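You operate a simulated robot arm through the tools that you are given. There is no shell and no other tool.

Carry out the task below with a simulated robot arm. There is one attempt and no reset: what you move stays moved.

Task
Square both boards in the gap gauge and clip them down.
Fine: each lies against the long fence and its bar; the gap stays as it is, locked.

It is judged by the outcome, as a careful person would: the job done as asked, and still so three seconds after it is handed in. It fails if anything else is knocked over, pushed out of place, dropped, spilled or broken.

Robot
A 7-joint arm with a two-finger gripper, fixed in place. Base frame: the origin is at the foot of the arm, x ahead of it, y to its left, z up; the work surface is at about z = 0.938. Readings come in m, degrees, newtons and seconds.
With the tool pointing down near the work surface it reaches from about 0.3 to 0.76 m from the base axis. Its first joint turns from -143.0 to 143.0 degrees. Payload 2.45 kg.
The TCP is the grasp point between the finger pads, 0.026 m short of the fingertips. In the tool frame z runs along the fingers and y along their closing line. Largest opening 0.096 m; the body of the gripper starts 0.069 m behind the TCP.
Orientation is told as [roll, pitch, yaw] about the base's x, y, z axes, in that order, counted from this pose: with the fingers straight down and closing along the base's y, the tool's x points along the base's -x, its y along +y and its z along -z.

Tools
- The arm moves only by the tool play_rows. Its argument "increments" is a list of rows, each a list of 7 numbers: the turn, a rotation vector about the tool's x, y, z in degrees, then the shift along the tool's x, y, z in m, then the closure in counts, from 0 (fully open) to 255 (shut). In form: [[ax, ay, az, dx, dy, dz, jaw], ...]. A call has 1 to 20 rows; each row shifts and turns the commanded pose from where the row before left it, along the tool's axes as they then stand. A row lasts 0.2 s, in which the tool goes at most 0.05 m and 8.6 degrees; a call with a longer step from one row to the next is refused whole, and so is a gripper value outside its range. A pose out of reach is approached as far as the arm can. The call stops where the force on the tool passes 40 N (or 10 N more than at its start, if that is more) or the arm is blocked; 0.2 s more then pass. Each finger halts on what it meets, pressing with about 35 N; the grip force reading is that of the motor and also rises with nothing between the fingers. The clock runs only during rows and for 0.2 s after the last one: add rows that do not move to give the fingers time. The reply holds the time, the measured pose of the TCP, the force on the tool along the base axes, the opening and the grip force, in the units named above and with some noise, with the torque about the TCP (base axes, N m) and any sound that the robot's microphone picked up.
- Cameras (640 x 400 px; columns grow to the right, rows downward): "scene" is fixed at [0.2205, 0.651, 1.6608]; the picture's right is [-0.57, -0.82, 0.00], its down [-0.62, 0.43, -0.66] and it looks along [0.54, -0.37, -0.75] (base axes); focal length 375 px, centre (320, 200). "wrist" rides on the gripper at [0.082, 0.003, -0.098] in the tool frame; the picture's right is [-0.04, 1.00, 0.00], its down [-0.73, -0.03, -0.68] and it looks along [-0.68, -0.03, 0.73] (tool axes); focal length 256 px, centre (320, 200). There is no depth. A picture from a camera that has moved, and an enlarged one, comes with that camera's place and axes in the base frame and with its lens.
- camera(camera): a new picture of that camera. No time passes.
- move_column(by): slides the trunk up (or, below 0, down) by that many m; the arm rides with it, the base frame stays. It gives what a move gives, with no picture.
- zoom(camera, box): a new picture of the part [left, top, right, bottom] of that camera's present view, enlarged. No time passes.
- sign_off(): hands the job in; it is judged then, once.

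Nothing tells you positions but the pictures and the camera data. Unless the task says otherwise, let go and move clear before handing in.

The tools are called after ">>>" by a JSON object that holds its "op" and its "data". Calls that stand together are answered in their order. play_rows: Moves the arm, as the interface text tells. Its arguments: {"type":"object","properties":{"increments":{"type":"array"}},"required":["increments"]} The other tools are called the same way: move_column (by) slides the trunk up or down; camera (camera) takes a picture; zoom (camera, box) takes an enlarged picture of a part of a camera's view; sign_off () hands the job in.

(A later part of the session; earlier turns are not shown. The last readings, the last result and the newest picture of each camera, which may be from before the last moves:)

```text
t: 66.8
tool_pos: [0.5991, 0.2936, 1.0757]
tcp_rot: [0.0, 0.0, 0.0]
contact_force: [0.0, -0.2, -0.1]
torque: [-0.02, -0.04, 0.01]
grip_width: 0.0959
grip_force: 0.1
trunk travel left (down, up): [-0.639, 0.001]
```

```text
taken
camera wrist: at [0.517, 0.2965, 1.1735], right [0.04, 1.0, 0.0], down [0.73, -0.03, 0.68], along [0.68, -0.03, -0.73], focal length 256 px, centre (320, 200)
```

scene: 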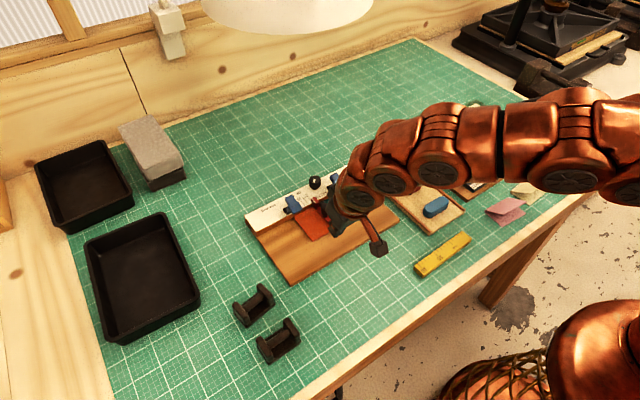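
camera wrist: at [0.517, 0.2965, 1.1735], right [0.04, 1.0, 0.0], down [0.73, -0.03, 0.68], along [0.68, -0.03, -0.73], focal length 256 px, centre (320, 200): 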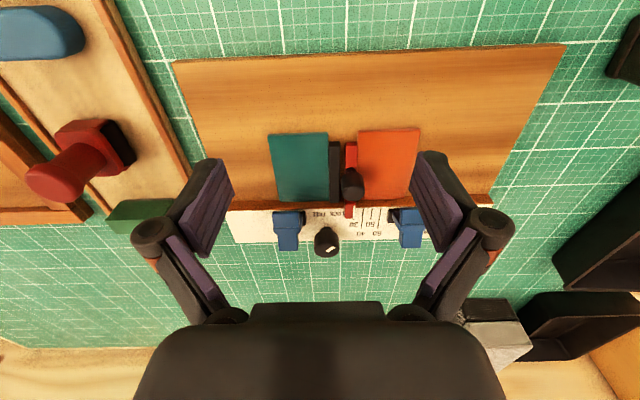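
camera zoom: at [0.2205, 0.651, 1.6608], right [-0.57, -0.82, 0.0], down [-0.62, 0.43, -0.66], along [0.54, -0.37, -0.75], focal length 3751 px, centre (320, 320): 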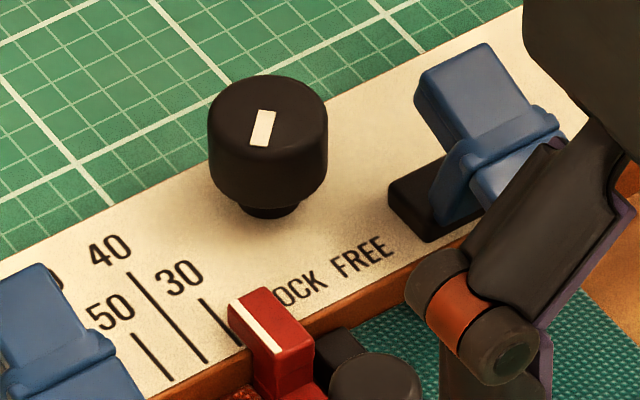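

The knob's mark does point toward LOCK, yet the bar slid about 2 mm at roughly 1 N. I'll compare with the original scene views (fixed camera) to measure the shift exactly.

>>> {"op": "zoom", "data": {"camera": "scene", "box": [300, 160, 380, 210]}}

>>> {"op": "zoom", "data": {"camera": "scene", "box": [230, 150, 410, 290]}}

>>> {"op": "zoom", "data": {"camera": "scene", "box": [265, 180, 355, 255]}}

```text
8.00 times, centred on (340, 185) of scene
camera zoom: at [0.2205, 0.651, 1.6608], right [-0.57, -0.82, 0.0], down [-0.62, 0.43, -0.66], along [0.54, -0.37, -0.75], focal length 3001 px, centre (160, 320)
```

zoom: 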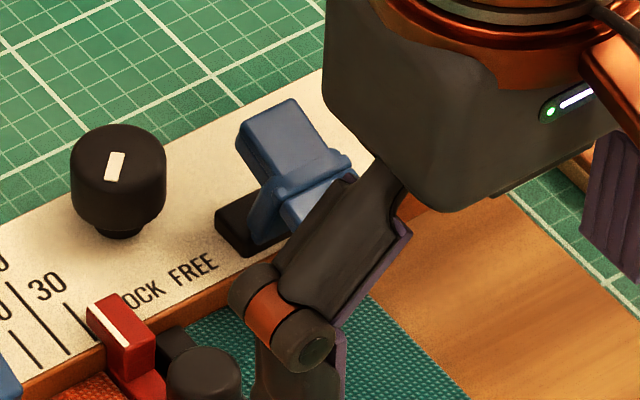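

```text
2.86 times, centred on (320, 220) of scene
camera zoom: at [0.2205, 0.651, 1.6608], right [-0.57, -0.82, 0.0], down [-0.62, 0.43, -0.66], along [0.54, -0.37, -0.75], focal length 1072 px, centre (320, 143)
```

zoom: 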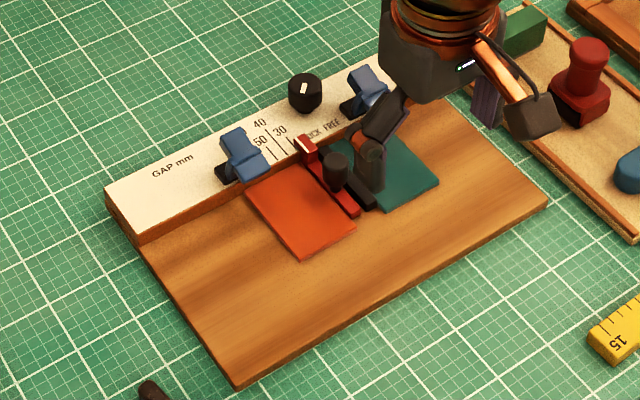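

```text
5.33 times, centred on (310, 218) of scene
camera zoom: at [0.2205, 0.651, 1.6608], right [-0.57, -0.82, 0.0], down [-0.62, 0.43, -0.66], along [0.54, -0.37, -0.75], focal length 2001 px, centre (373, 107)
```

zoom: 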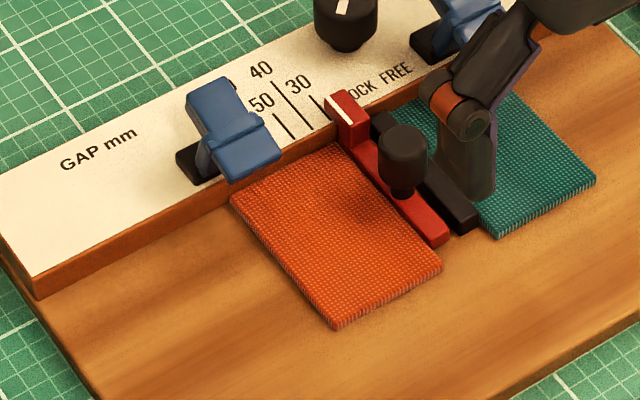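

The gauge itself hasn't moved, and the bar is off by about 2.2 mm toward −y. I'll close the fingers, come down on the −y side of the bar's handle and nudge it back, watching the force it takes.

>>> {"op": "play_rows", "data": {"increments": [[0, 0, 0, -0.025, 0, 0, 255], [0, 0, 0, -0.025, -0.004, 0, 255], [0, 0, 0, -0.025, -0.0046, 0, 255], [0, 0, 0, 0, 0, 0, 255], [0, 0, 0, 0, 0, 0, 255], [0, 0, 0, 0, 0, 0, 255], [0, 0, 0, 0, 0, 0.03, 255], [0, 0, 0, 0, 0, 0.03, 255], [0, 0, 0, 0, 0, 0.0157, 255], [0, 0, 0, 0, 0, 0, 255]]}}

>>> {"op": "camera", "data": {"camera": "wrist"}}

>>> {"op": "zoom", "data": {"camera": "scene", "box": [300, 160, 380, 230]}}

```text
t: 69.0
tool_pos: [0.674, 0.2845, 0.9955]
tcp_rot: [-0.1, 0.0, 0.0]
contact_force: [-0.4, 0.5, 0.2]
torque: [-0.03, 0.01, -0.02]
grip_width: 0.0
grip_force: 28.8
trunk travel left (down, up): [-0.639, 0.001]
```

```text
taken
camera wrist: at [0.5924, 0.2872, 1.094], right [0.04, 1.0, 0.0], down [0.73, -0.03, 0.68], along [0.68, -0.03, -0.73], focal length 256 px, centre (320, 200)
```

wrist: 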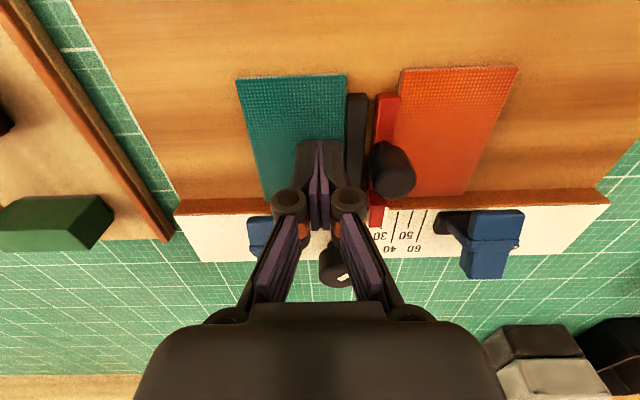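

```text
5.71 times, centred on (340, 195) of scene
camera zoom: at [0.2205, 0.651, 1.6608], right [-0.57, -0.82, 0.0], down [-0.62, 0.43, -0.66], along [0.54, -0.37, -0.75], focal length 2144 px, centre (206, 229)
```

zoom: 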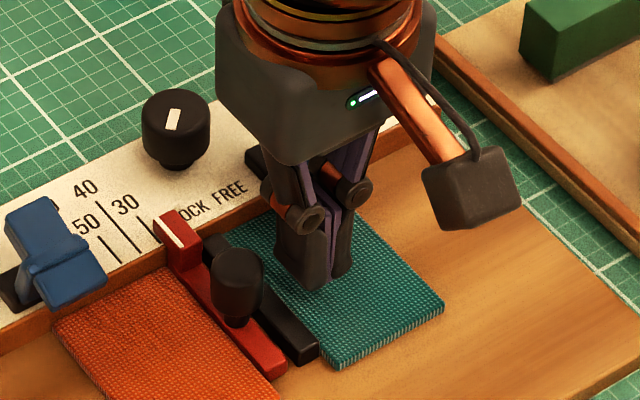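

>>> {"op": "play_rows", "data": {"increments": [[0, 0, 0, 0, 0, -0.008, 255], [0, 0, 0, 0, 0.004, 0, 255], [0, 0, 0, 0, 0.003, 0, 255], [0, 0, 0, 0, 0.002, 0, 255], [0, 0, 0, 0, 0, 0, 255]]}}

>>> {"op": "zoom", "data": {"camera": "wrist", "box": [280, 100, 440, 260]}}

>>> {"op": "zoom", "data": {"camera": "scene", "box": [300, 160, 380, 230]}}

```text
t: 70.2
tool_pos: [0.6724, 0.2941, 1.0037]
tcp_rot: [-0.1, 0.0, 0.0]
contact_force: [-0.2, 1.0, 0.3]
torque: [0.0, 0.04, 0.03]
grip_width: 0.0003
grip_force: 28.7
trunk travel left (down, up): [-0.639, 0.001]
```

```text
2.50 times, centred on (360, 180) of wrist
camera zoom: at [0.5917, 0.2968, 1.1027], right [0.04, 1.0, 0.0], down [0.73, -0.03, 0.68], along [0.68, -0.03, -0.73], focal length 640 px, centre (220, 250)
```

zoom: 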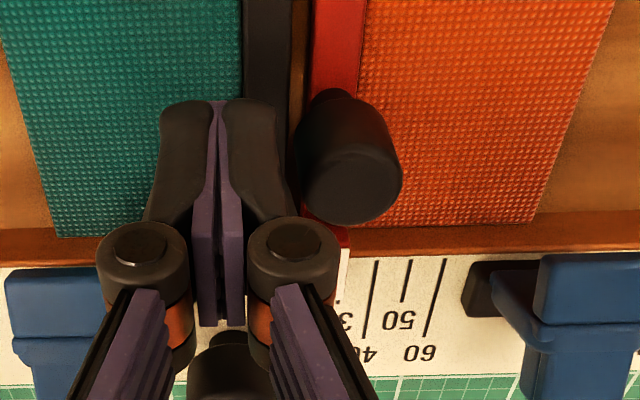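

```text
5.71 times, centred on (340, 195) of scene
camera zoom: at [0.2205, 0.651, 1.6608], right [-0.57, -0.82, 0.0], down [-0.62, 0.43, -0.66], along [0.54, -0.37, -0.75], focal length 2144 px, centre (206, 229)
```

zoom: 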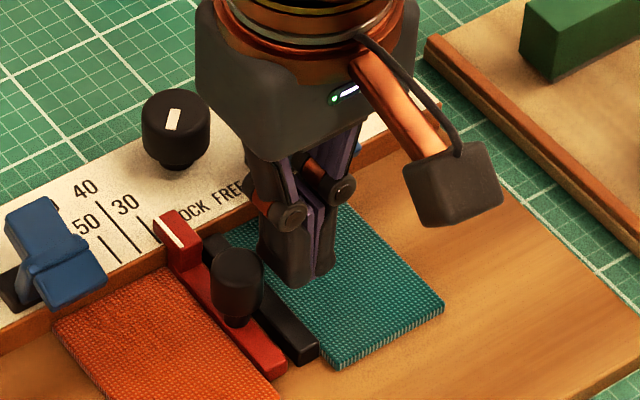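

>>> {"op": "play_rows", "data": {"increments": [[0, 0, 0, 0, 0.001, 0, 255], [0, 0, 0, 0, 0.001, 0, 255], [0, 0, 0, 0, 0, 0, 255]]}}

>>> {"op": "zoom", "data": {"camera": "scene", "box": [300, 160, 380, 210]}}

```text
t: 71.0
tool_pos: [0.6722, 0.2947, 1.004]
tcp_rot: [0.0, 0.0, 0.0]
contact_force: [0.4, 0.4, 0.5]
torque: [-0.02, 0.02, 0.03]
grip_width: 0.0
grip_force: 28.5
trunk travel left (down, up): [-0.639, 0.001]
```

```text
8.00 times, centred on (340, 185) of scene
camera zoom: at [0.2205, 0.651, 1.6608], right [-0.57, -0.82, 0.0], down [-0.62, 0.43, -0.66], along [0.54, -0.37, -0.75], focal length 3001 px, centre (160, 320)
```

zoom: 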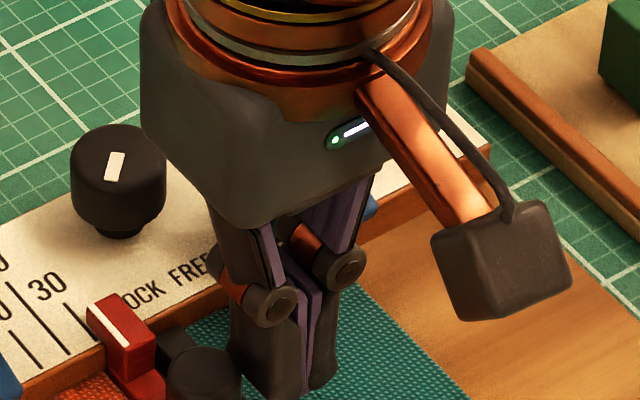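

>>> {"op": "play_rows", "data": {"increments": [[0, 0, 0, 0, 0.001, 0, 255], [0, 0, 0, 0, 0, 0, 255]]}}

```text
t: 71.6
tool_pos: [0.6726, 0.2972, 1.0044]
tcp_rot: [0.0, 0.0, 0.1]
contact_force: [-0.3, -0.1, -0.3]
torque: [0.04, -0.03, -0.02]
grip_width: 0.0002
grip_force: 29.0
trunk travel left (down, up): [-0.639, 0.001]
```

>>> {"op": "play_rows", "data": {"increments": [[0, 0, 0, 0, 0.001, 0, 255], [0, 0, 0, 0, 0, 0, 255]]}}

>>> {"op": "zoom", "data": {"camera": "wrist", "box": [300, 130, 400, 230]}}

```text
t: 72.2
tool_pos: [0.6731, 0.2981, 1.0043]
tcp_rot: [0.0, 0.0, 0.1]
contact_force: [0.5, -0.4, -0.3]
torque: [-0.05, 0.0, 0.05]
grip_width: 0.0
grip_force: 28.5
trunk travel left (down, up): [-0.639, 0.001]
```

```text
4.00 times, centred on (350, 180) of wrist
camera zoom: at [0.5917, 0.3004, 1.1031], right [0.04, 1.0, 0.0], down [0.73, -0.03, 0.68], along [0.68, -0.03, -0.73], focal length 1024 px, centre (200, 280)
```

zoom: 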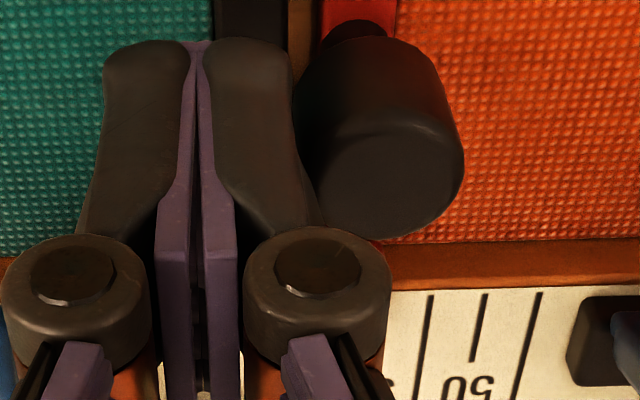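

>>> {"op": "play_rows", "data": {"increments": [[0, 0, 0, 0, 0.001, 0, 255], [0, 0, 0, 0, 0, 0, 255]]}}

>>> {"op": "zoom", "data": {"camera": "scene", "box": [300, 160, 380, 210]}}

```text
t: 72.8
tool_pos: [0.6734, 0.2985, 1.0045]
tcp_rot: [0.0, 0.1, 0.0]
contact_force: [-0.5, 0.3, 0.3]
torque: [0.02, -0.04, 0.01]
grip_width: 0.0
grip_force: 28.8
trunk travel left (down, up): [-0.639, 0.001]
```

```text
8.00 times, centred on (340, 185) of scene
camera zoom: at [0.2205, 0.651, 1.6608], right [-0.57, -0.82, 0.0], down [-0.62, 0.43, -0.66], along [0.54, -0.37, -0.75], focal length 3001 px, centre (160, 320)
```

zoom: 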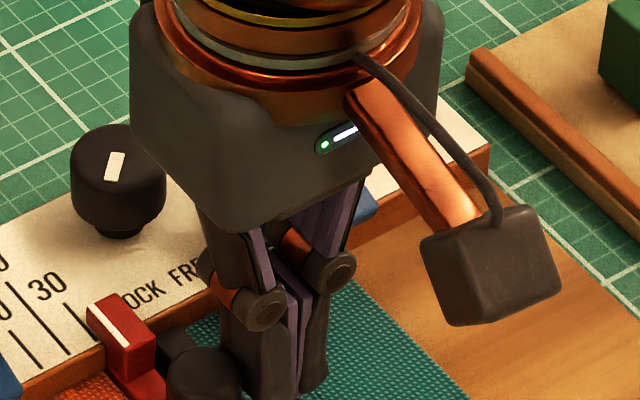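

>>> {"op": "play_rows", "data": {"increments": [[0, 0, 0, 0, 0.0007, 0, 255], [0, 0, 0, 0, 0, 0, 255]]}}

>>> {"op": "zoom", "data": {"camera": "scene", "box": [300, 185, 340, 210]}}

```text
t: 73.4
tool_pos: [0.6726, 0.2994, 1.0046]
tcp_rot: [0.1, 0.0, 0.0]
contact_force: [0.8, 1.2, -0.4]
torque: [0.01, -0.01, 0.02]
grip_width: 0.0
grip_force: 28.9
trunk travel left (down, up): [-0.639, 0.001]
```

```text
16.00 times, centred on (320, 198) of scene
camera zoom: at [0.2205, 0.651, 1.6608], right [-0.57, -0.82, 0.0], down [-0.62, 0.43, -0.66], along [0.54, -0.37, -0.75], focal length 6002 px, centre (320, 240)
```

zoom: 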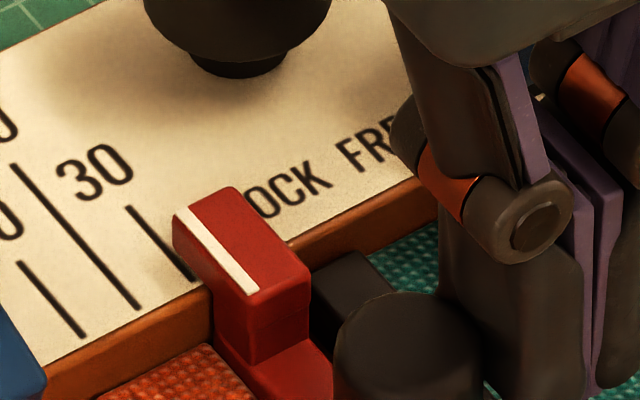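

>>> {"op": "play_rows", "data": {"increments": [[0, 0, 0, 0, 0.0007, 0, 255], [0, 0, 0, 0, 0, 0, 255]]}}

>>> {"op": "zoom", "data": {"camera": "scene", "box": [300, 185, 340, 210]}}

```text
t: 74.0
tool_pos: [0.6728, 0.3004, 1.0048]
tcp_rot: [0.0, 0.0, 0.0]
contact_force: [0.4, -0.8, -0.1]
torque: [0.0, -0.03, 0.0]
grip_width: 0.0001
grip_force: 28.7
trunk travel left (down, up): [-0.639, 0.001]
```

```text
16.00 times, centred on (320, 198) of scene
camera zoom: at [0.2205, 0.651, 1.6608], right [-0.57, -0.82, 0.0], down [-0.62, 0.43, -0.66], along [0.54, -0.37, -0.75], focal length 6002 px, centre (320, 240)
```

zoom: 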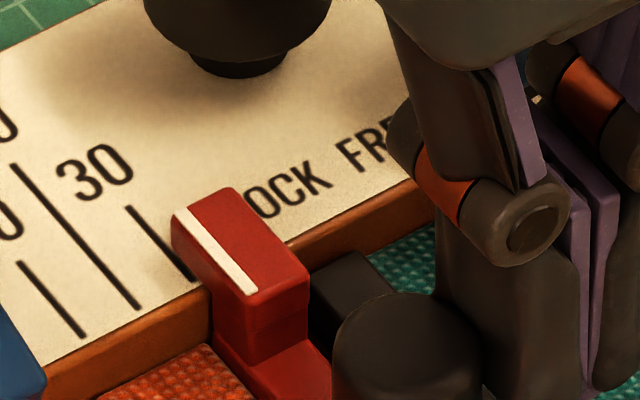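

>>> {"op": "play_rows", "data": {"increments": [[0, 0, 0, 0, 0.0007, 0, 255], [0, 0, 0, 0, 0, 0, 255]]}}

>>> {"op": "zoom", "data": {"camera": "scene", "box": [300, 185, 340, 210]}}

```text
t: 74.6
tool_pos: [0.6734, 0.3002, 1.0046]
tcp_rot: [0.0, 0.0, -0.1]
contact_force: [-0.8, -1.4, -0.4]
torque: [-0.01, 0.01, -0.03]
grip_width: 0.0001
grip_force: 28.4
trunk travel left (down, up): [-0.639, 0.001]
```

```text
16.00 times, centred on (320, 198) of scene
camera zoom: at [0.2205, 0.651, 1.6608], right [-0.57, -0.82, 0.0], down [-0.62, 0.43, -0.66], along [0.54, -0.37, -0.75], focal length 6002 px, centre (320, 240)
```

zoom: 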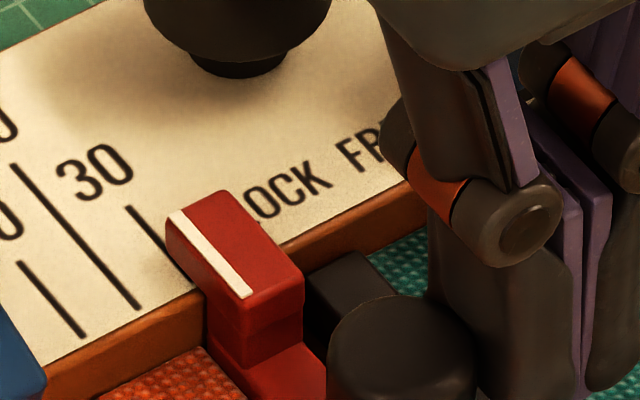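

>>> {"op": "play_rows", "data": {"increments": [[0, 0, 0, 0, 0.0008, 0, 255], [0, 0, 0, 0, 0, 0, 255]]}}

>>> {"op": "zoom", "data": {"camera": "scene", "box": [300, 185, 340, 210]}}

>>> {"op": "zoom", "data": {"camera": "scene", "box": [300, 160, 380, 210]}}

```text
t: 75.2
tool_pos: [0.6725, 0.3004, 1.0044]
tcp_rot: [-0.1, 0.0, 0.0]
contact_force: [1.0, -0.8, 0.2]
torque: [-0.02, -0.05, -0.03]
grip_width: 0.0
grip_force: 27.9
trunk travel left (down, up): [-0.639, 0.001]
```

```text
16.00 times, centred on (320, 198) of scene
camera zoom: at [0.2205, 0.651, 1.6608], right [-0.57, -0.82, 0.0], down [-0.62, 0.43, -0.66], along [0.54, -0.37, -0.75], focal length 6002 px, centre (320, 240)
```

zoom: 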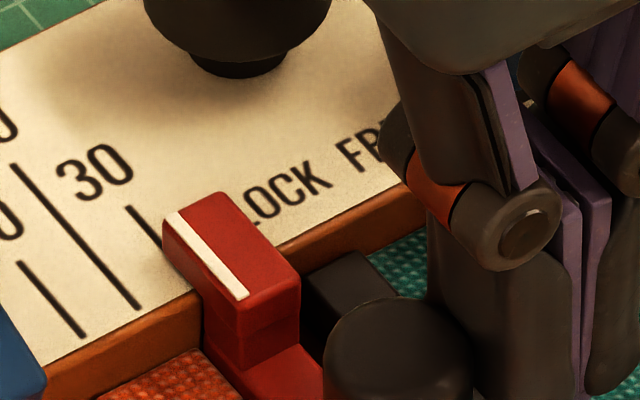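

```text
8.00 times, centred on (340, 185) of scene
camera zoom: at [0.2205, 0.651, 1.6608], right [-0.57, -0.82, 0.0], down [-0.62, 0.43, -0.66], along [0.54, -0.37, -0.75], focal length 3001 px, centre (160, 320)
```

zoom: 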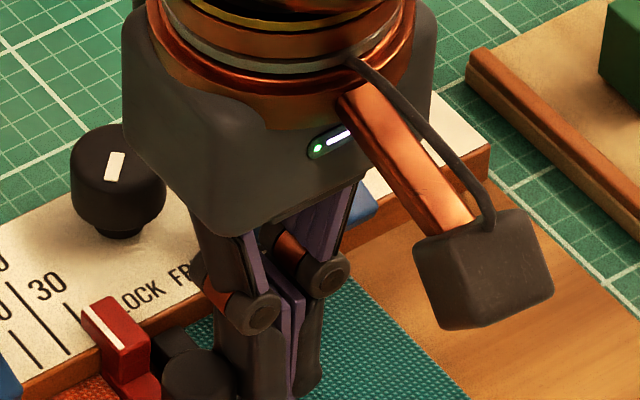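

The pointer and handle are back to their original pixel positions, and the bar slides at about 1 N, so it is not really locked. I'll back off, lift, and verify from the original wrist viewpoint.

>>> {"op": "play_rows", "data": {"increments": [[0, 0, 0, 0, -0.003, 0, 255], [0, 0, 0, 0, -0.007, 0, 255], [0, 0, 0, 0, 0, -0.035, 255], [0, 0, 0, 0, 0, -0.0345, 150], [0, 0, 0, 0.025, 0.001, 0, 0], [0, 0, 0, 0.025, 0.001, 0, 0], [0, 0, 0, 0.0245, 0.001, 0, 0], [0, 0, 0, 0, 0, 0, 0], [0, 0, 0, 0, 0, 0, 0], [0, 0, 0, 0, 0, 0, 0]]}}

>>> {"op": "zoom", "data": {"camera": "wrist", "box": [240, 180, 440, 305]}}

>>> {"op": "zoom", "data": {"camera": "wrist", "box": [230, 100, 358, 210]}}

>>> {"op": "zoom", "data": {"camera": "scene", "box": [270, 165, 380, 235]}}

```text
t: 77.4
tool_pos: [0.5989, 0.294, 1.0743]
tcp_rot: [0.1, 0.0, 0.0]
contact_force: [-0.2, -0.3, -0.3]
torque: [0.0, 0.01, -0.01]
grip_width: 0.0961
grip_force: 0.1
trunk travel left (down, up): [-0.639, 0.001]
```

```text
3.20 times, centred on (340, 242) of wrist
camera zoom: at [0.5179, 0.2975, 1.1722], right [0.04, 1.0, 0.0], down [0.73, -0.03, 0.68], along [0.68, -0.03, -0.73], focal length 819 px, centre (256, 64)
```

zoom: 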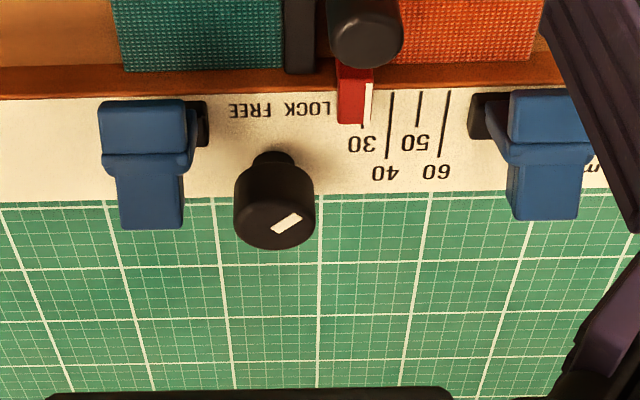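

```text
3.64 times, centred on (294, 155) of wrist
camera zoom: at [0.5179, 0.2975, 1.1722], right [0.04, 1.0, 0.0], down [0.73, -0.03, 0.68], along [0.68, -0.03, -0.73], focal length 931 px, centre (414, 364)
```

zoom: 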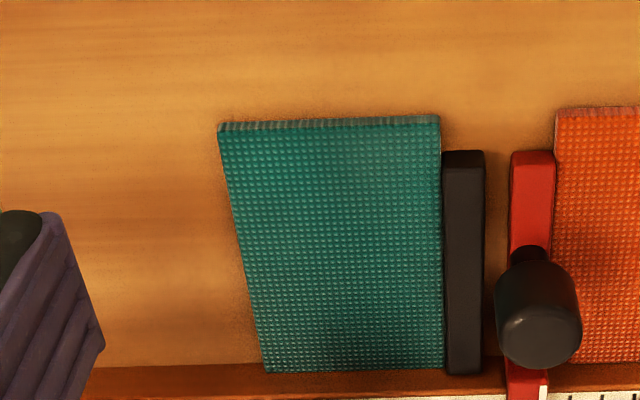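

```text
5.71 times, centred on (325, 200) of scene
camera zoom: at [0.2205, 0.651, 1.6608], right [-0.57, -0.82, 0.0], down [-0.62, 0.43, -0.66], along [0.54, -0.37, -0.75], focal length 2144 px, centre (291, 200)
```

zoom: 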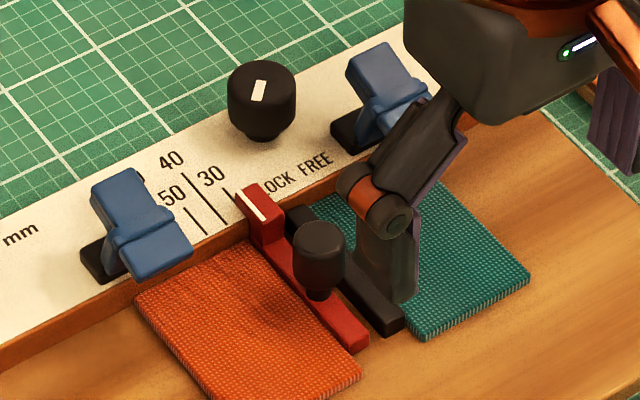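

The gap matches the original picture exactly again. Before dealing with the lock, I'll clip the already-squared teal board: fingers closed, hover in front of its T-head to press the pad down.

>>> {"op": "play_rows", "data": {"increments": [[0, 0, 0, -0.03, -0.014, 0, 255], [0, 0, 0, -0.03, -0.014, 0, 255], [0, 0, 0, -0.029, -0.013, 0, 255], [0, 0, 0, 0, 0, 0, 255], [0, 0, 0, 0, 0, 0, 255], [0, 0, 0, 0, 0, 0.014, 255], [0, 0, 0, 0, 0, 0, 255]]}}

>>> {"op": "camera", "data": {"camera": "wrist"}}

>>> {"op": "zoom", "data": {"camera": "scene", "box": [310, 150, 410, 230]}}

```text
t: 79.0
tool_pos: [0.6884, 0.2533, 1.0614]
tcp_rot: [0.1, 0.1, 0.0]
contact_force: [-1.5, 0.0, -0.1]
torque: [0.0, 0.01, 0.0]
grip_width: 0.0
grip_force: 28.3
trunk travel left (down, up): [-0.639, 0.001]
```

```text
taken
camera wrist: at [0.6075, 0.2562, 1.159], right [0.04, 1.0, 0.0], down [0.73, -0.03, 0.68], along [0.68, -0.03, -0.73], focal length 256 px, centre (320, 200)
```

wrist: 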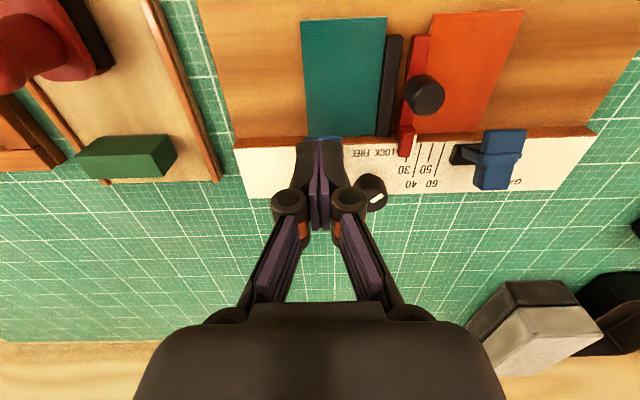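

```text
5.00 times, centred on (360, 190) of scene
camera zoom: at [0.2205, 0.651, 1.6608], right [-0.57, -0.82, 0.0], down [-0.62, 0.43, -0.66], along [0.54, -0.37, -0.75], focal length 1876 px, centre (120, 250)
```

zoom: 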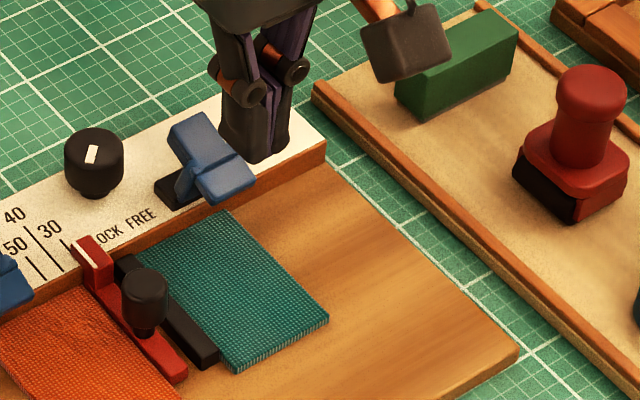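

T's pad tip is at x≈0.698. I shift 3 mm further in and descend toward the pad's top, then press in small steps.

>>> {"op": "play_rows", "data": {"increments": [[0, 0, 0, -0.003, 0, 0.014, 255], [0, 0, 0, 0, 0, 0.014, 255], [0, 0, 0, 0, 0, 0.002, 255], [0, 0, 0, 0, 0, 0.002, 255], [0, 0, 0, 0, 0, 0, 255]]}}

>>> {"op": "zoom", "data": {"camera": "scene", "box": [320, 150, 380, 200]}}

```text
t: 80.2
tool_pos: [0.6902, 0.2543, 1.0264]
tcp_rot: [0.0, 0.0, 0.0]
contact_force: [-0.4, 0.8, 0.7]
torque: [0.01, -0.01, 0.01]
grip_width: 0.0003
grip_force: 29.1
trunk travel left (down, up): [-0.639, 0.001]
```

```text
8.00 times, centred on (350, 175) of scene
camera zoom: at [0.2205, 0.651, 1.6608], right [-0.57, -0.82, 0.0], down [-0.62, 0.43, -0.66], along [0.54, -0.37, -0.75], focal length 3001 px, centre (80, 400)
```

zoom: 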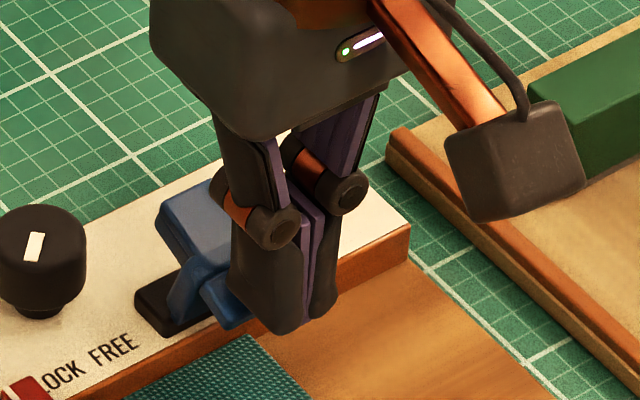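

>>> {"op": "play_rows", "data": {"increments": [[0, 0, 0, 0, 0, 0.002, 255], [0, 0, 0, 0, 0, 0, 255]]}}

>>> {"op": "zoom", "data": {"camera": "scene", "box": [320, 150, 380, 200]}}

```text
t: 80.8
tool_pos: [0.6913, 0.254, 1.0256]
tcp_rot: [0.0, 0.0, 0.0]
contact_force: [-0.2, 0.4, 0.3]
torque: [0.03, -0.02, 0.04]
grip_width: 0.0001
grip_force: 29.0
trunk travel left (down, up): [-0.639, 0.001]
```

```text
8.00 times, centred on (350, 175) of scene
camera zoom: at [0.2205, 0.651, 1.6608], right [-0.57, -0.82, 0.0], down [-0.62, 0.43, -0.66], along [0.54, -0.37, -0.75], focal length 3001 px, centre (80, 400)
```

zoom: 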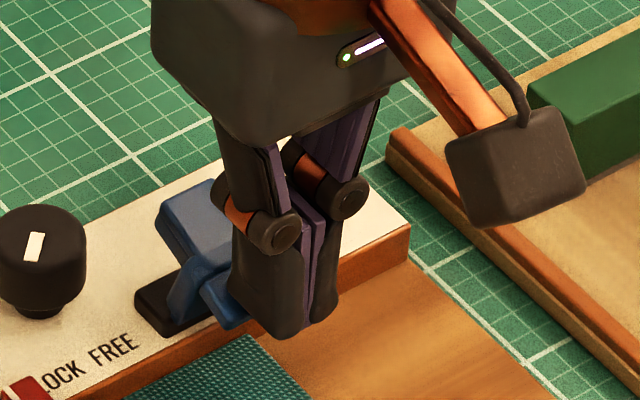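

>>> {"op": "play_rows", "data": {"increments": [[0, 0, 0, 0, 0, 0.002, 255], [0, 0, 0, 0, 0, 0, 255]]}}

>>> {"op": "zoom", "data": {"camera": "scene", "box": [320, 150, 380, 200]}}

```text
t: 81.4
tool_pos: [0.6904, 0.2538, 1.0237]
tcp_rot: [0.0, 0.0, 0.0]
contact_force: [-3.7, -0.7, 7.0]
torque: [-0.05, 0.02, 0.01]
grip_width: 0.006
grip_force: 28.8
trunk travel left (down, up): [-0.639, 0.001]
```

```text
8.00 times, centred on (350, 175) of scene
camera zoom: at [0.2205, 0.651, 1.6608], right [-0.57, -0.82, 0.0], down [-0.62, 0.43, -0.66], along [0.54, -0.37, -0.75], focal length 3001 px, centre (80, 400)
```

zoom: 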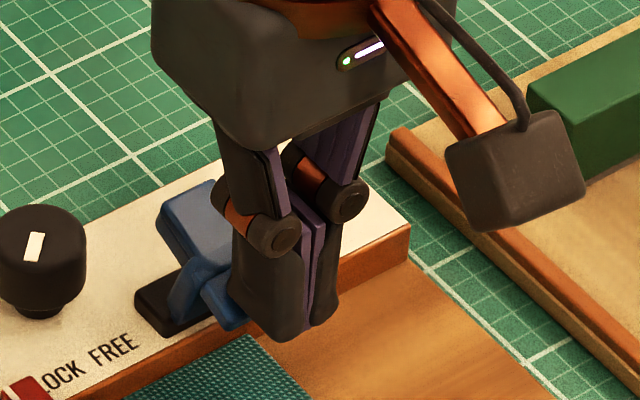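

Contact on the pad top (≈8 N) but it hasn't moved yet. I keep pressing in 1 mm steps.

>>> {"op": "play_rows", "data": {"increments": [[0, 0, 0, 0, 0, 0.001, 255], [0, 0, 0, 0, 0, 0, 255]]}}

>>> {"op": "zoom", "data": {"camera": "scene", "box": [320, 150, 380, 200]}}

```text
t: 82.0
tool_pos: [0.6895, 0.253, 1.024]
tcp_rot: [0.0, -0.2, 0.0]
contact_force: [-9.0, -1.3, 12.4]
torque: [-0.06, 0.07, -0.01]
grip_width: 0.006
grip_force: 28.6
trunk travel left (down, up): [-0.639, 0.001]
```

```text
8.00 times, centred on (350, 175) of scene
camera zoom: at [0.2205, 0.651, 1.6608], right [-0.57, -0.82, 0.0], down [-0.62, 0.43, -0.66], along [0.54, -0.37, -0.75], focal length 3001 px, centre (80, 400)
```

zoom: 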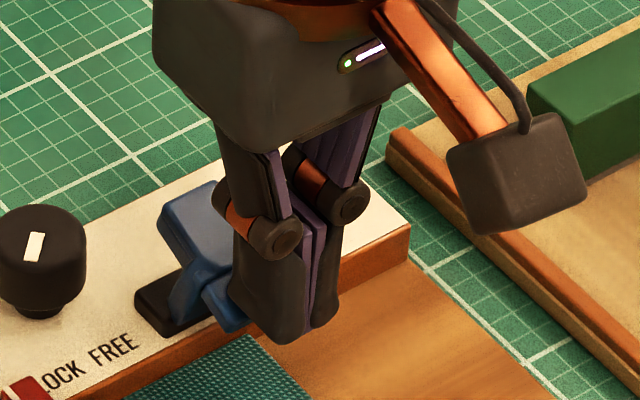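

The pad is resisting partly because my fixed finger pushes it backward. I'll drag the finger slightly −x while pressing so the force swings the lever forward.

>>> {"op": "play_rows", "data": {"increments": [[0, 0, 0, 0.001, 0, 0, 255], [0, 0, 0, 0, 0, 0, 255]]}}

>>> {"op": "zoom", "data": {"camera": "scene", "box": [320, 150, 380, 200]}}

```text
t: 82.6
tool_pos: [0.6884, 0.2543, 1.0239]
tcp_rot: [0.0, 0.0, 0.1]
contact_force: [-6.0, -1.9, 8.3]
torque: [-0.02, 0.04, 0.02]
grip_width: 0.006
grip_force: 28.6
trunk travel left (down, up): [-0.639, 0.001]
```

```text
8.00 times, centred on (350, 175) of scene
camera zoom: at [0.2205, 0.651, 1.6608], right [-0.57, -0.82, 0.0], down [-0.62, 0.43, -0.66], along [0.54, -0.37, -0.75], focal length 3001 px, centre (80, 400)
```

zoom: 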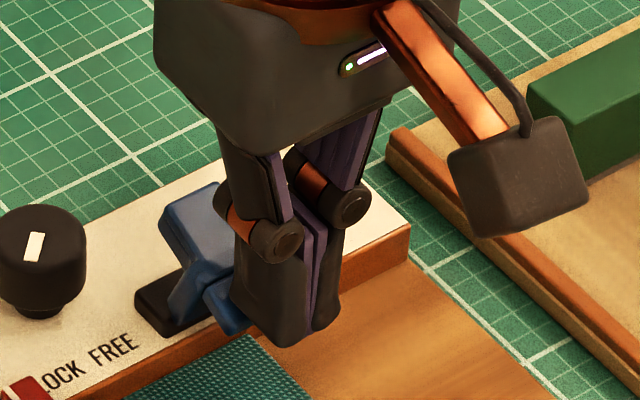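

>>> {"op": "play_rows", "data": {"increments": [[0, 0, 0, 0.001, 0, 0.001, 255], [0, 0, 0, 0.001, 0, 0.001, 255], [0, 0, 0, 0, 0, 0, 255]]}}

>>> {"op": "zoom", "data": {"camera": "scene", "box": [320, 150, 380, 200]}}

```text
t: 83.4
tool_pos: [0.6873, 0.2548, 1.0204]
tcp_rot: [0.0, 0.0, 0.0]
contact_force: [-2.3, 1.6, 4.0]
torque: [0.05, 0.04, 0.04]
grip_width: 0.0059
grip_force: 28.2
trunk travel left (down, up): [-0.639, 0.001]
```

```text
8.00 times, centred on (350, 175) of scene
camera zoom: at [0.2205, 0.651, 1.6608], right [-0.57, -0.82, 0.0], down [-0.62, 0.43, -0.66], along [0.54, -0.37, -0.75], focal length 3001 px, centre (80, 400)
```

zoom: 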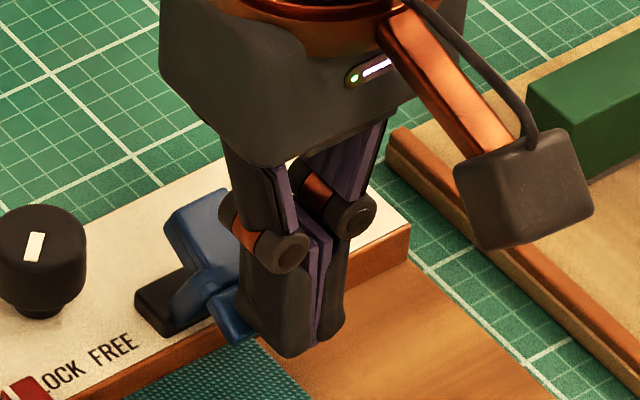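

The lever is swinging forward now. Continue following it down.

>>> {"op": "play_rows", "data": {"increments": [[0, 0, 0, 0.0007, 0, 0.0015, 255], [0, 0, 0, 0.0007, 0, 0.0015, 255], [0, 0, 0, 0.0007, 0, 0.0015, 255], [0, 0, 0, 0, 0, 0, 255]]}}

>>> {"op": "zoom", "data": {"camera": "scene", "box": [320, 150, 380, 200]}}

```text
t: 84.4
tool_pos: [0.6835, 0.2543, 1.0169]
tcp_rot: [0.0, 0.0, 0.0]
contact_force: [-12.1, -3.2, 10.0]
torque: [-0.04, 0.18, -0.02]
grip_width: 0.006
grip_force: 28.6
trunk travel left (down, up): [-0.639, 0.001]
```

```text
8.00 times, centred on (350, 175) of scene
camera zoom: at [0.2205, 0.651, 1.6608], right [-0.57, -0.82, 0.0], down [-0.62, 0.43, -0.66], along [0.54, -0.37, -0.75], focal length 3001 px, centre (80, 400)
```

zoom: 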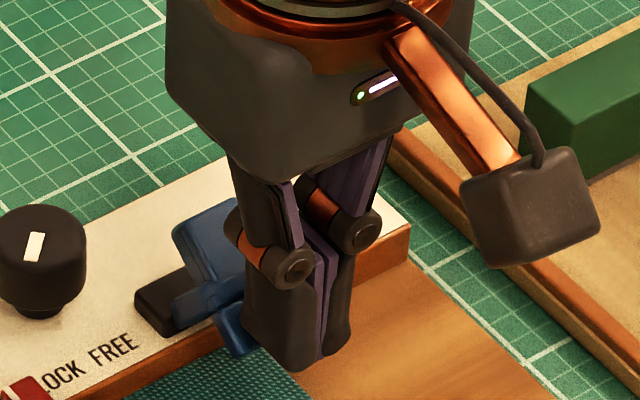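

>>> {"op": "play_rows", "data": {"increments": [[0, 0, 0, 0.0015, 0, 0, 255], [0, 0, 0, 0, 0, 0, 255]]}}

>>> {"op": "zoom", "data": {"camera": "scene", "box": [320, 150, 380, 200]}}

```text
t: 85.0
tool_pos: [0.6826, 0.2529, 1.0172]
tcp_rot: [0.0, 0.2, 0.0]
contact_force: [-4.5, -1.8, 4.6]
torque: [-0.06, 0.1, -0.03]
grip_width: 0.0062
grip_force: 28.2
trunk travel left (down, up): [-0.639, 0.001]
```

```text
8.00 times, centred on (350, 175) of scene
camera zoom: at [0.2205, 0.651, 1.6608], right [-0.57, -0.82, 0.0], down [-0.62, 0.43, -0.66], along [0.54, -0.37, -0.75], focal length 3001 px, centre (80, 400)
```

zoom: 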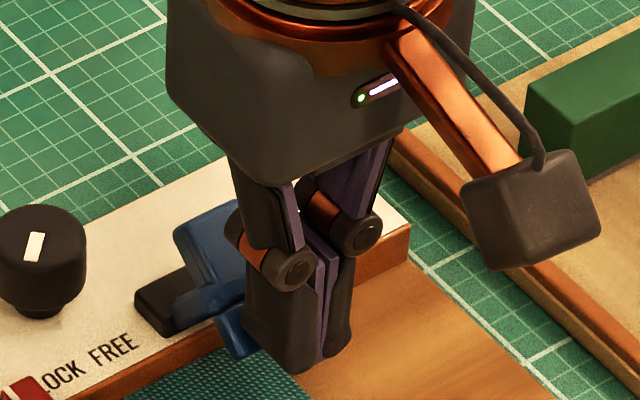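

Lever is at roughly 45–50°. I'll lift off to see whether it stays and then push on its tail end from above/behind.

>>> {"op": "play_rows", "data": {"increments": [[0, 0, 0, 0.002, 0, -0.004, 255], [0, 0, 0, 0, 0, -0.02, 255], [0, 0, 0, 0, 0, -0.025, 255], [0, 0, 0, 0.03, 0, 0, 255], [0, 0, 0, 0.03, 0, 0, 255], [0, 0, 0, 0, 0, 0, 255]]}}

>>> {"op": "zoom", "data": {"camera": "scene", "box": [320, 150, 380, 200]}}

>>> {"op": "camera", "data": {"camera": "wrist"}}

```text
t: 86.4
tool_pos: [0.622, 0.2533, 1.0668]
tcp_rot: [-0.1, 0.0, 0.0]
contact_force: [-1.0, 0.1, -0.5]
torque: [-0.01, 0.0, -0.02]
grip_width: 0.0
grip_force: 27.9
trunk travel left (down, up): [-0.639, 0.001]
```

```text
8.00 times, centred on (350, 175) of scene
camera zoom: at [0.2205, 0.651, 1.6608], right [-0.57, -0.82, 0.0], down [-0.62, 0.43, -0.66], along [0.54, -0.37, -0.75], focal length 3001 px, centre (80, 400)
```

zoom: 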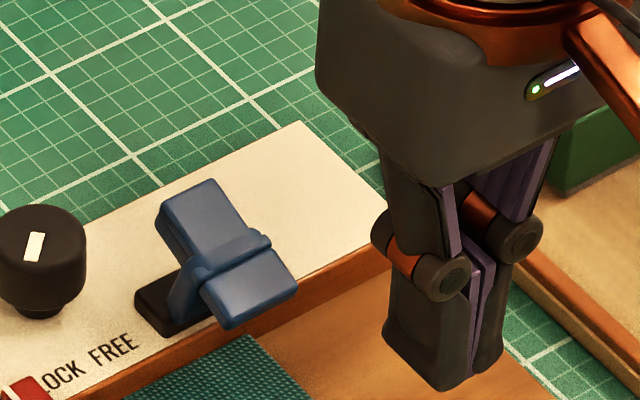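

```text
taken
camera wrist: at [0.5408, 0.2559, 1.1656], right [0.04, 1.0, 0.0], down [0.73, -0.03, 0.68], along [0.68, -0.03, -0.73], focal length 256 px, centre (320, 200)
```

wrist: 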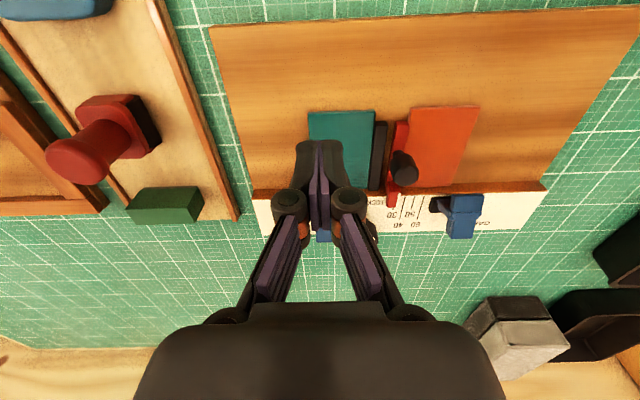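

The clip springs back, so it is an over-centre toggle that must be swung through in one go. I'll tilt the tool ~40° outward so a finger face can hook behind the tail and sweep it forward and down.

>>> {"op": "play_rows", "data": {"increments": [[0, 0, 0, 0, 0, -0.035, 255], [0, -8, 0, 0, 0, 0, 255], [0, -8, 0, 0, 0, 0, 255], [0, -8, 0, 0, 0, 0, 255], [0, -8, 0, 0, 0, 0, 255], [0, -8, 0, 0, 0, 0, 255], [0, 0, 0, 0, 0, 0, 255]]}}

>>> {"op": "zoom", "data": {"camera": "scene", "box": [230, 150, 410, 290]}}

>>> {"op": "camera", "data": {"camera": "wrist"}}

```text
t: 88.0
tool_pos: [0.6227, 0.2543, 1.1008]
tcp_rot: [0.0, -40.1, 0.0]
contact_force: [0.7, 1.5, 0.2]
torque: [-0.03, -0.01, -0.05]
grip_width: 0.0
grip_force: 28.2
trunk travel left (down, up): [-0.639, 0.001]
```

```text
2.86 times, centred on (320, 220) of scene
camera zoom: at [0.2205, 0.651, 1.6608], right [-0.57, -0.82, 0.0], down [-0.62, 0.43, -0.66], along [0.54, -0.37, -0.75], focal length 1072 px, centre (320, 143)
```

zoom: 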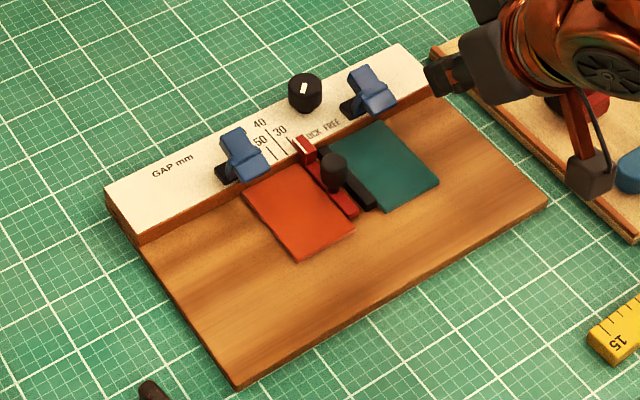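

```text
taken
camera wrist: at [0.4971, 0.2565, 1.1242], right [0.03, 1.0, 0.03], down [0.12, -0.03, 0.99], along [0.99, -0.03, -0.12], focal length 256 px, centre (320, 200)
```

wrist: 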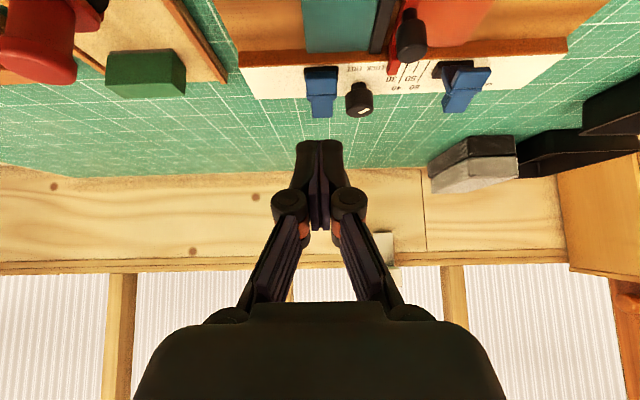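

>>> {"op": "play_rows", "data": {"increments": [[0, 0, 0, -0.0284, 0, 0.0299, 255], [0, 0, 0, -0.0284, 0, 0.0299, 255], [0, 0, 0, -0.0284, 0, 0.03, 255], [0, 0, 0, 0, 0, 0, 255]]}}

>>> {"op": "camera", "data": {"camera": "wrist"}}

>>> {"op": "zoom", "data": {"camera": "scene", "box": [300, 130, 400, 210]}}

```text
t: 89.0
tool_pos: [0.744, 0.2542, 1.087]
tcp_rot: [-0.1, -40.0, 0.0]
contact_force: [0.2, -1.0, 0.1]
torque: [0.02, -0.05, 0.0]
grip_width: 0.0002
grip_force: 28.1
trunk travel left (down, up): [-0.639, 0.001]
```

```text
taken
camera wrist: at [0.6191, 0.2572, 1.1107], right [0.03, 1.0, 0.03], down [0.13, -0.03, 0.99], along [0.99, -0.03, -0.13], focal length 256 px, centre (320, 200)
```

wrist: 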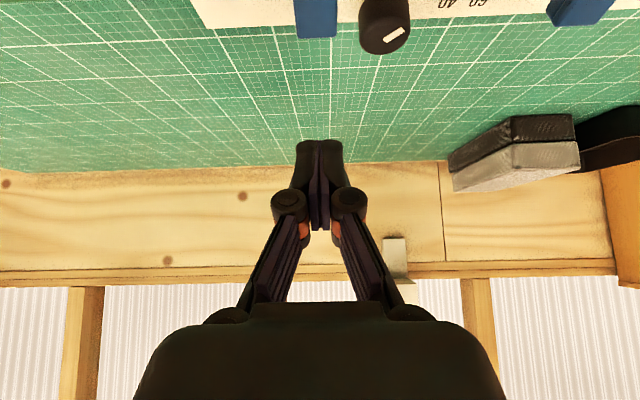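

```text
5.00 times, centred on (350, 170) of scene
camera zoom: at [0.2205, 0.651, 1.6608], right [-0.57, -0.82, 0.0], down [-0.62, 0.43, -0.66], along [0.54, -0.37, -0.75], focal length 1876 px, centre (170, 350)
```

zoom: 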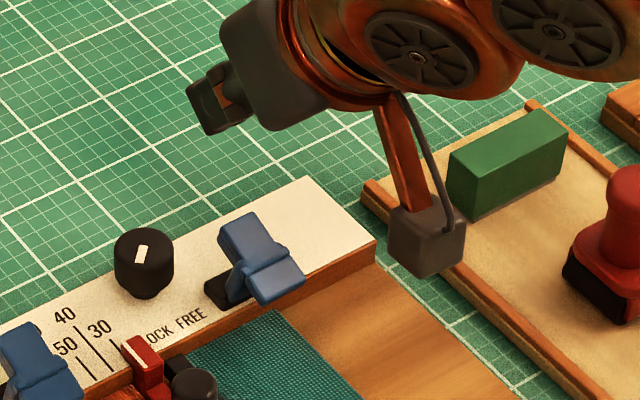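

Tail end is at x≈0.737, z≈1.012, y≈0.254 as expected. I descend so the finger face is just behind the tail.

>>> {"op": "play_rows", "data": {"increments": [[0, 0, 0, 0.0107, 0, 0.0128, 255], [0, 0, 0, 0.0107, 0, 0.0128, 255], [0, 0, 0, 0.0107, 0, 0.0128, 255], [0, 0, 0, 0, 0, 0, 255]]}}

>>> {"op": "zoom", "data": {"camera": "wrist", "box": [240, 60, 400, 180]}}

>>> {"op": "zoom", "data": {"camera": "scene", "box": [310, 140, 390, 200]}}

```text
t: 90.0
tool_pos: [0.743, 0.2537, 1.0358]
tcp_rot: [0.0, -40.0, 0.0]
contact_force: [0.2, 1.2, -1.3]
torque: [0.01, 0.02, 0.0]
grip_width: 0.0
grip_force: 28.8
trunk travel left (down, up): [-0.639, 0.001]
```

```text
3.33 times, centred on (320, 120) of wrist
camera zoom: at [0.6192, 0.2565, 1.059], right [0.03, 1.0, 0.03], down [0.13, -0.03, 0.99], along [0.99, -0.03, -0.13], focal length 853 px, centre (320, 467)
```

zoom: 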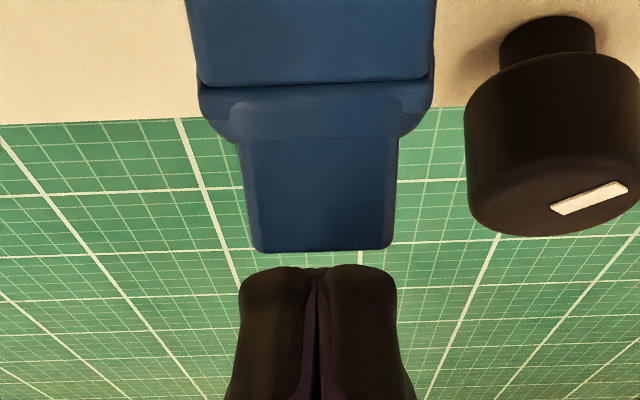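

```text
6.67 times, centred on (350, 170) of scene
camera zoom: at [0.2205, 0.651, 1.6608], right [-0.57, -0.82, 0.0], down [-0.62, 0.43, -0.66], along [0.54, -0.37, -0.75], focal length 2501 px, centre (120, 400)
```

zoom: 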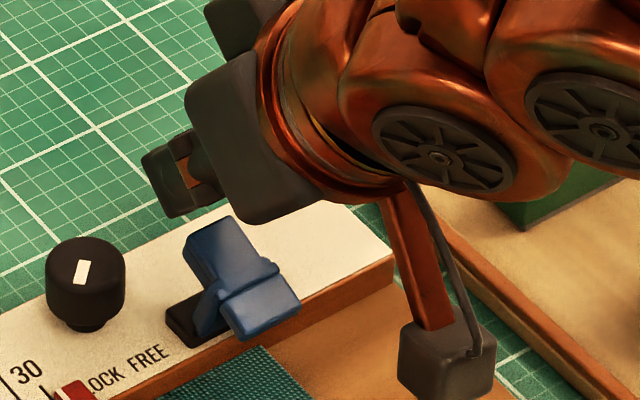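

Well aligned behind the tail. I back the tip out 4 mm and start sweeping along the tool's +x (forward-down).

>>> {"op": "play_rows", "data": {"increments": [[0, 0, 0, 0, 0, -0.004, 255], [0, 0, 0, 0.003, 0, 0, 255], [0, 0, 0, 0.003, 0, 0, 255], [0, 0, 0, 0.003, 0, 0, 255], [0, 0, 0, 0.003, 0, 0, 255], [0, 0, 0, 0.003, 0, 0, 255], [0, 0, 0, 0, 0, 0, 255]]}}

>>> {"op": "zoom", "data": {"camera": "wrist", "box": [240, 60, 400, 180]}}

>>> {"op": "zoom", "data": {"camera": "scene", "box": [310, 140, 390, 200]}}

```text
t: 91.6
tool_pos: [0.7311, 0.2537, 1.0284]
tcp_rot: [0.0, -39.9, 0.1]
contact_force: [1.3, 0.3, 0.0]
torque: [-0.01, -0.03, 0.01]
grip_width: 0.006
grip_force: 28.6
trunk travel left (down, up): [-0.639, 0.001]
```

```text
3.33 times, centred on (320, 120) of wrist
camera zoom: at [0.6053, 0.2568, 1.0531], right [0.03, 1.0, 0.03], down [0.13, -0.03, 0.99], along [0.99, -0.03, -0.13], focal length 853 px, centre (320, 467)
```

zoom: 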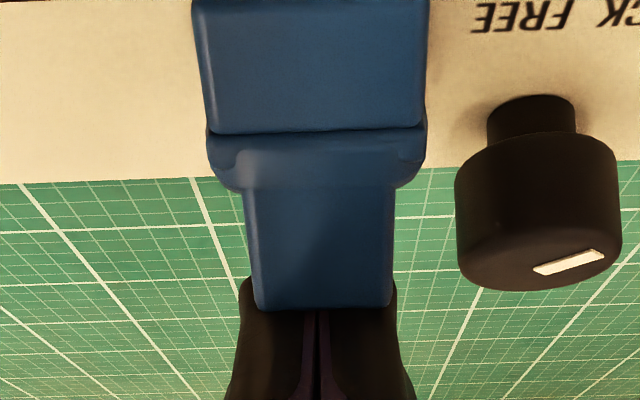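

```text
6.67 times, centred on (350, 170) of scene
camera zoom: at [0.2205, 0.651, 1.6608], right [-0.57, -0.82, 0.0], down [-0.62, 0.43, -0.66], along [0.54, -0.37, -0.75], focal length 2501 px, centre (120, 400)
```

zoom: 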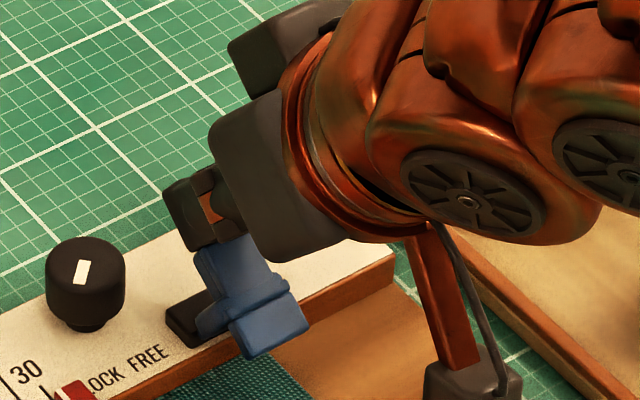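

Engaged behind the tail and the lever is rotating. Continue sweeping.

>>> {"op": "play_rows", "data": {"increments": [[0, 0, 0, 0.003, 0, 0, 255], [0, 0, 0, 0.003, 0, 0, 255], [0, 0, 0, 0.003, 0, 0, 255], [0, 0, 0, 0, 0, 0, 255]]}}

>>> {"op": "zoom", "data": {"camera": "wrist", "box": [240, 60, 400, 180]}}

>>> {"op": "zoom", "data": {"camera": "scene", "box": [310, 140, 390, 200]}}

```text
t: 92.6
tool_pos: [0.7239, 0.254, 1.0249]
tcp_rot: [0.1, -40.1, 0.0]
contact_force: [-0.6, 0.8, -0.1]
torque: [0.01, 0.0, 0.0]
grip_width: 0.0
grip_force: 28.5
trunk travel left (down, up): [-0.639, 0.001]
```

```text
3.33 times, centred on (320, 120) of wrist
camera zoom: at [0.5983, 0.2565, 1.0471], right [0.03, 1.0, 0.03], down [0.13, -0.03, 0.99], along [0.99, -0.03, -0.13], focal length 853 px, centre (320, 467)
```

zoom: 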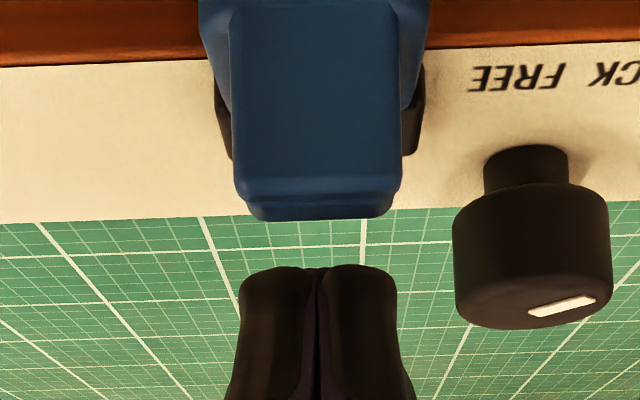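

```text
6.67 times, centred on (350, 170) of scene
camera zoom: at [0.2205, 0.651, 1.6608], right [-0.57, -0.82, 0.0], down [-0.62, 0.43, -0.66], along [0.54, -0.37, -0.75], focal length 2501 px, centre (120, 400)
```

zoom: 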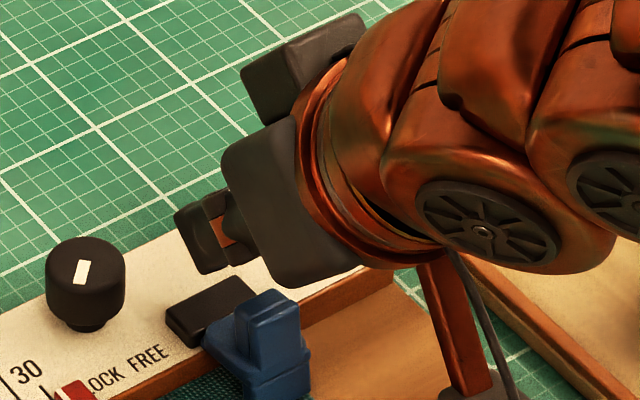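

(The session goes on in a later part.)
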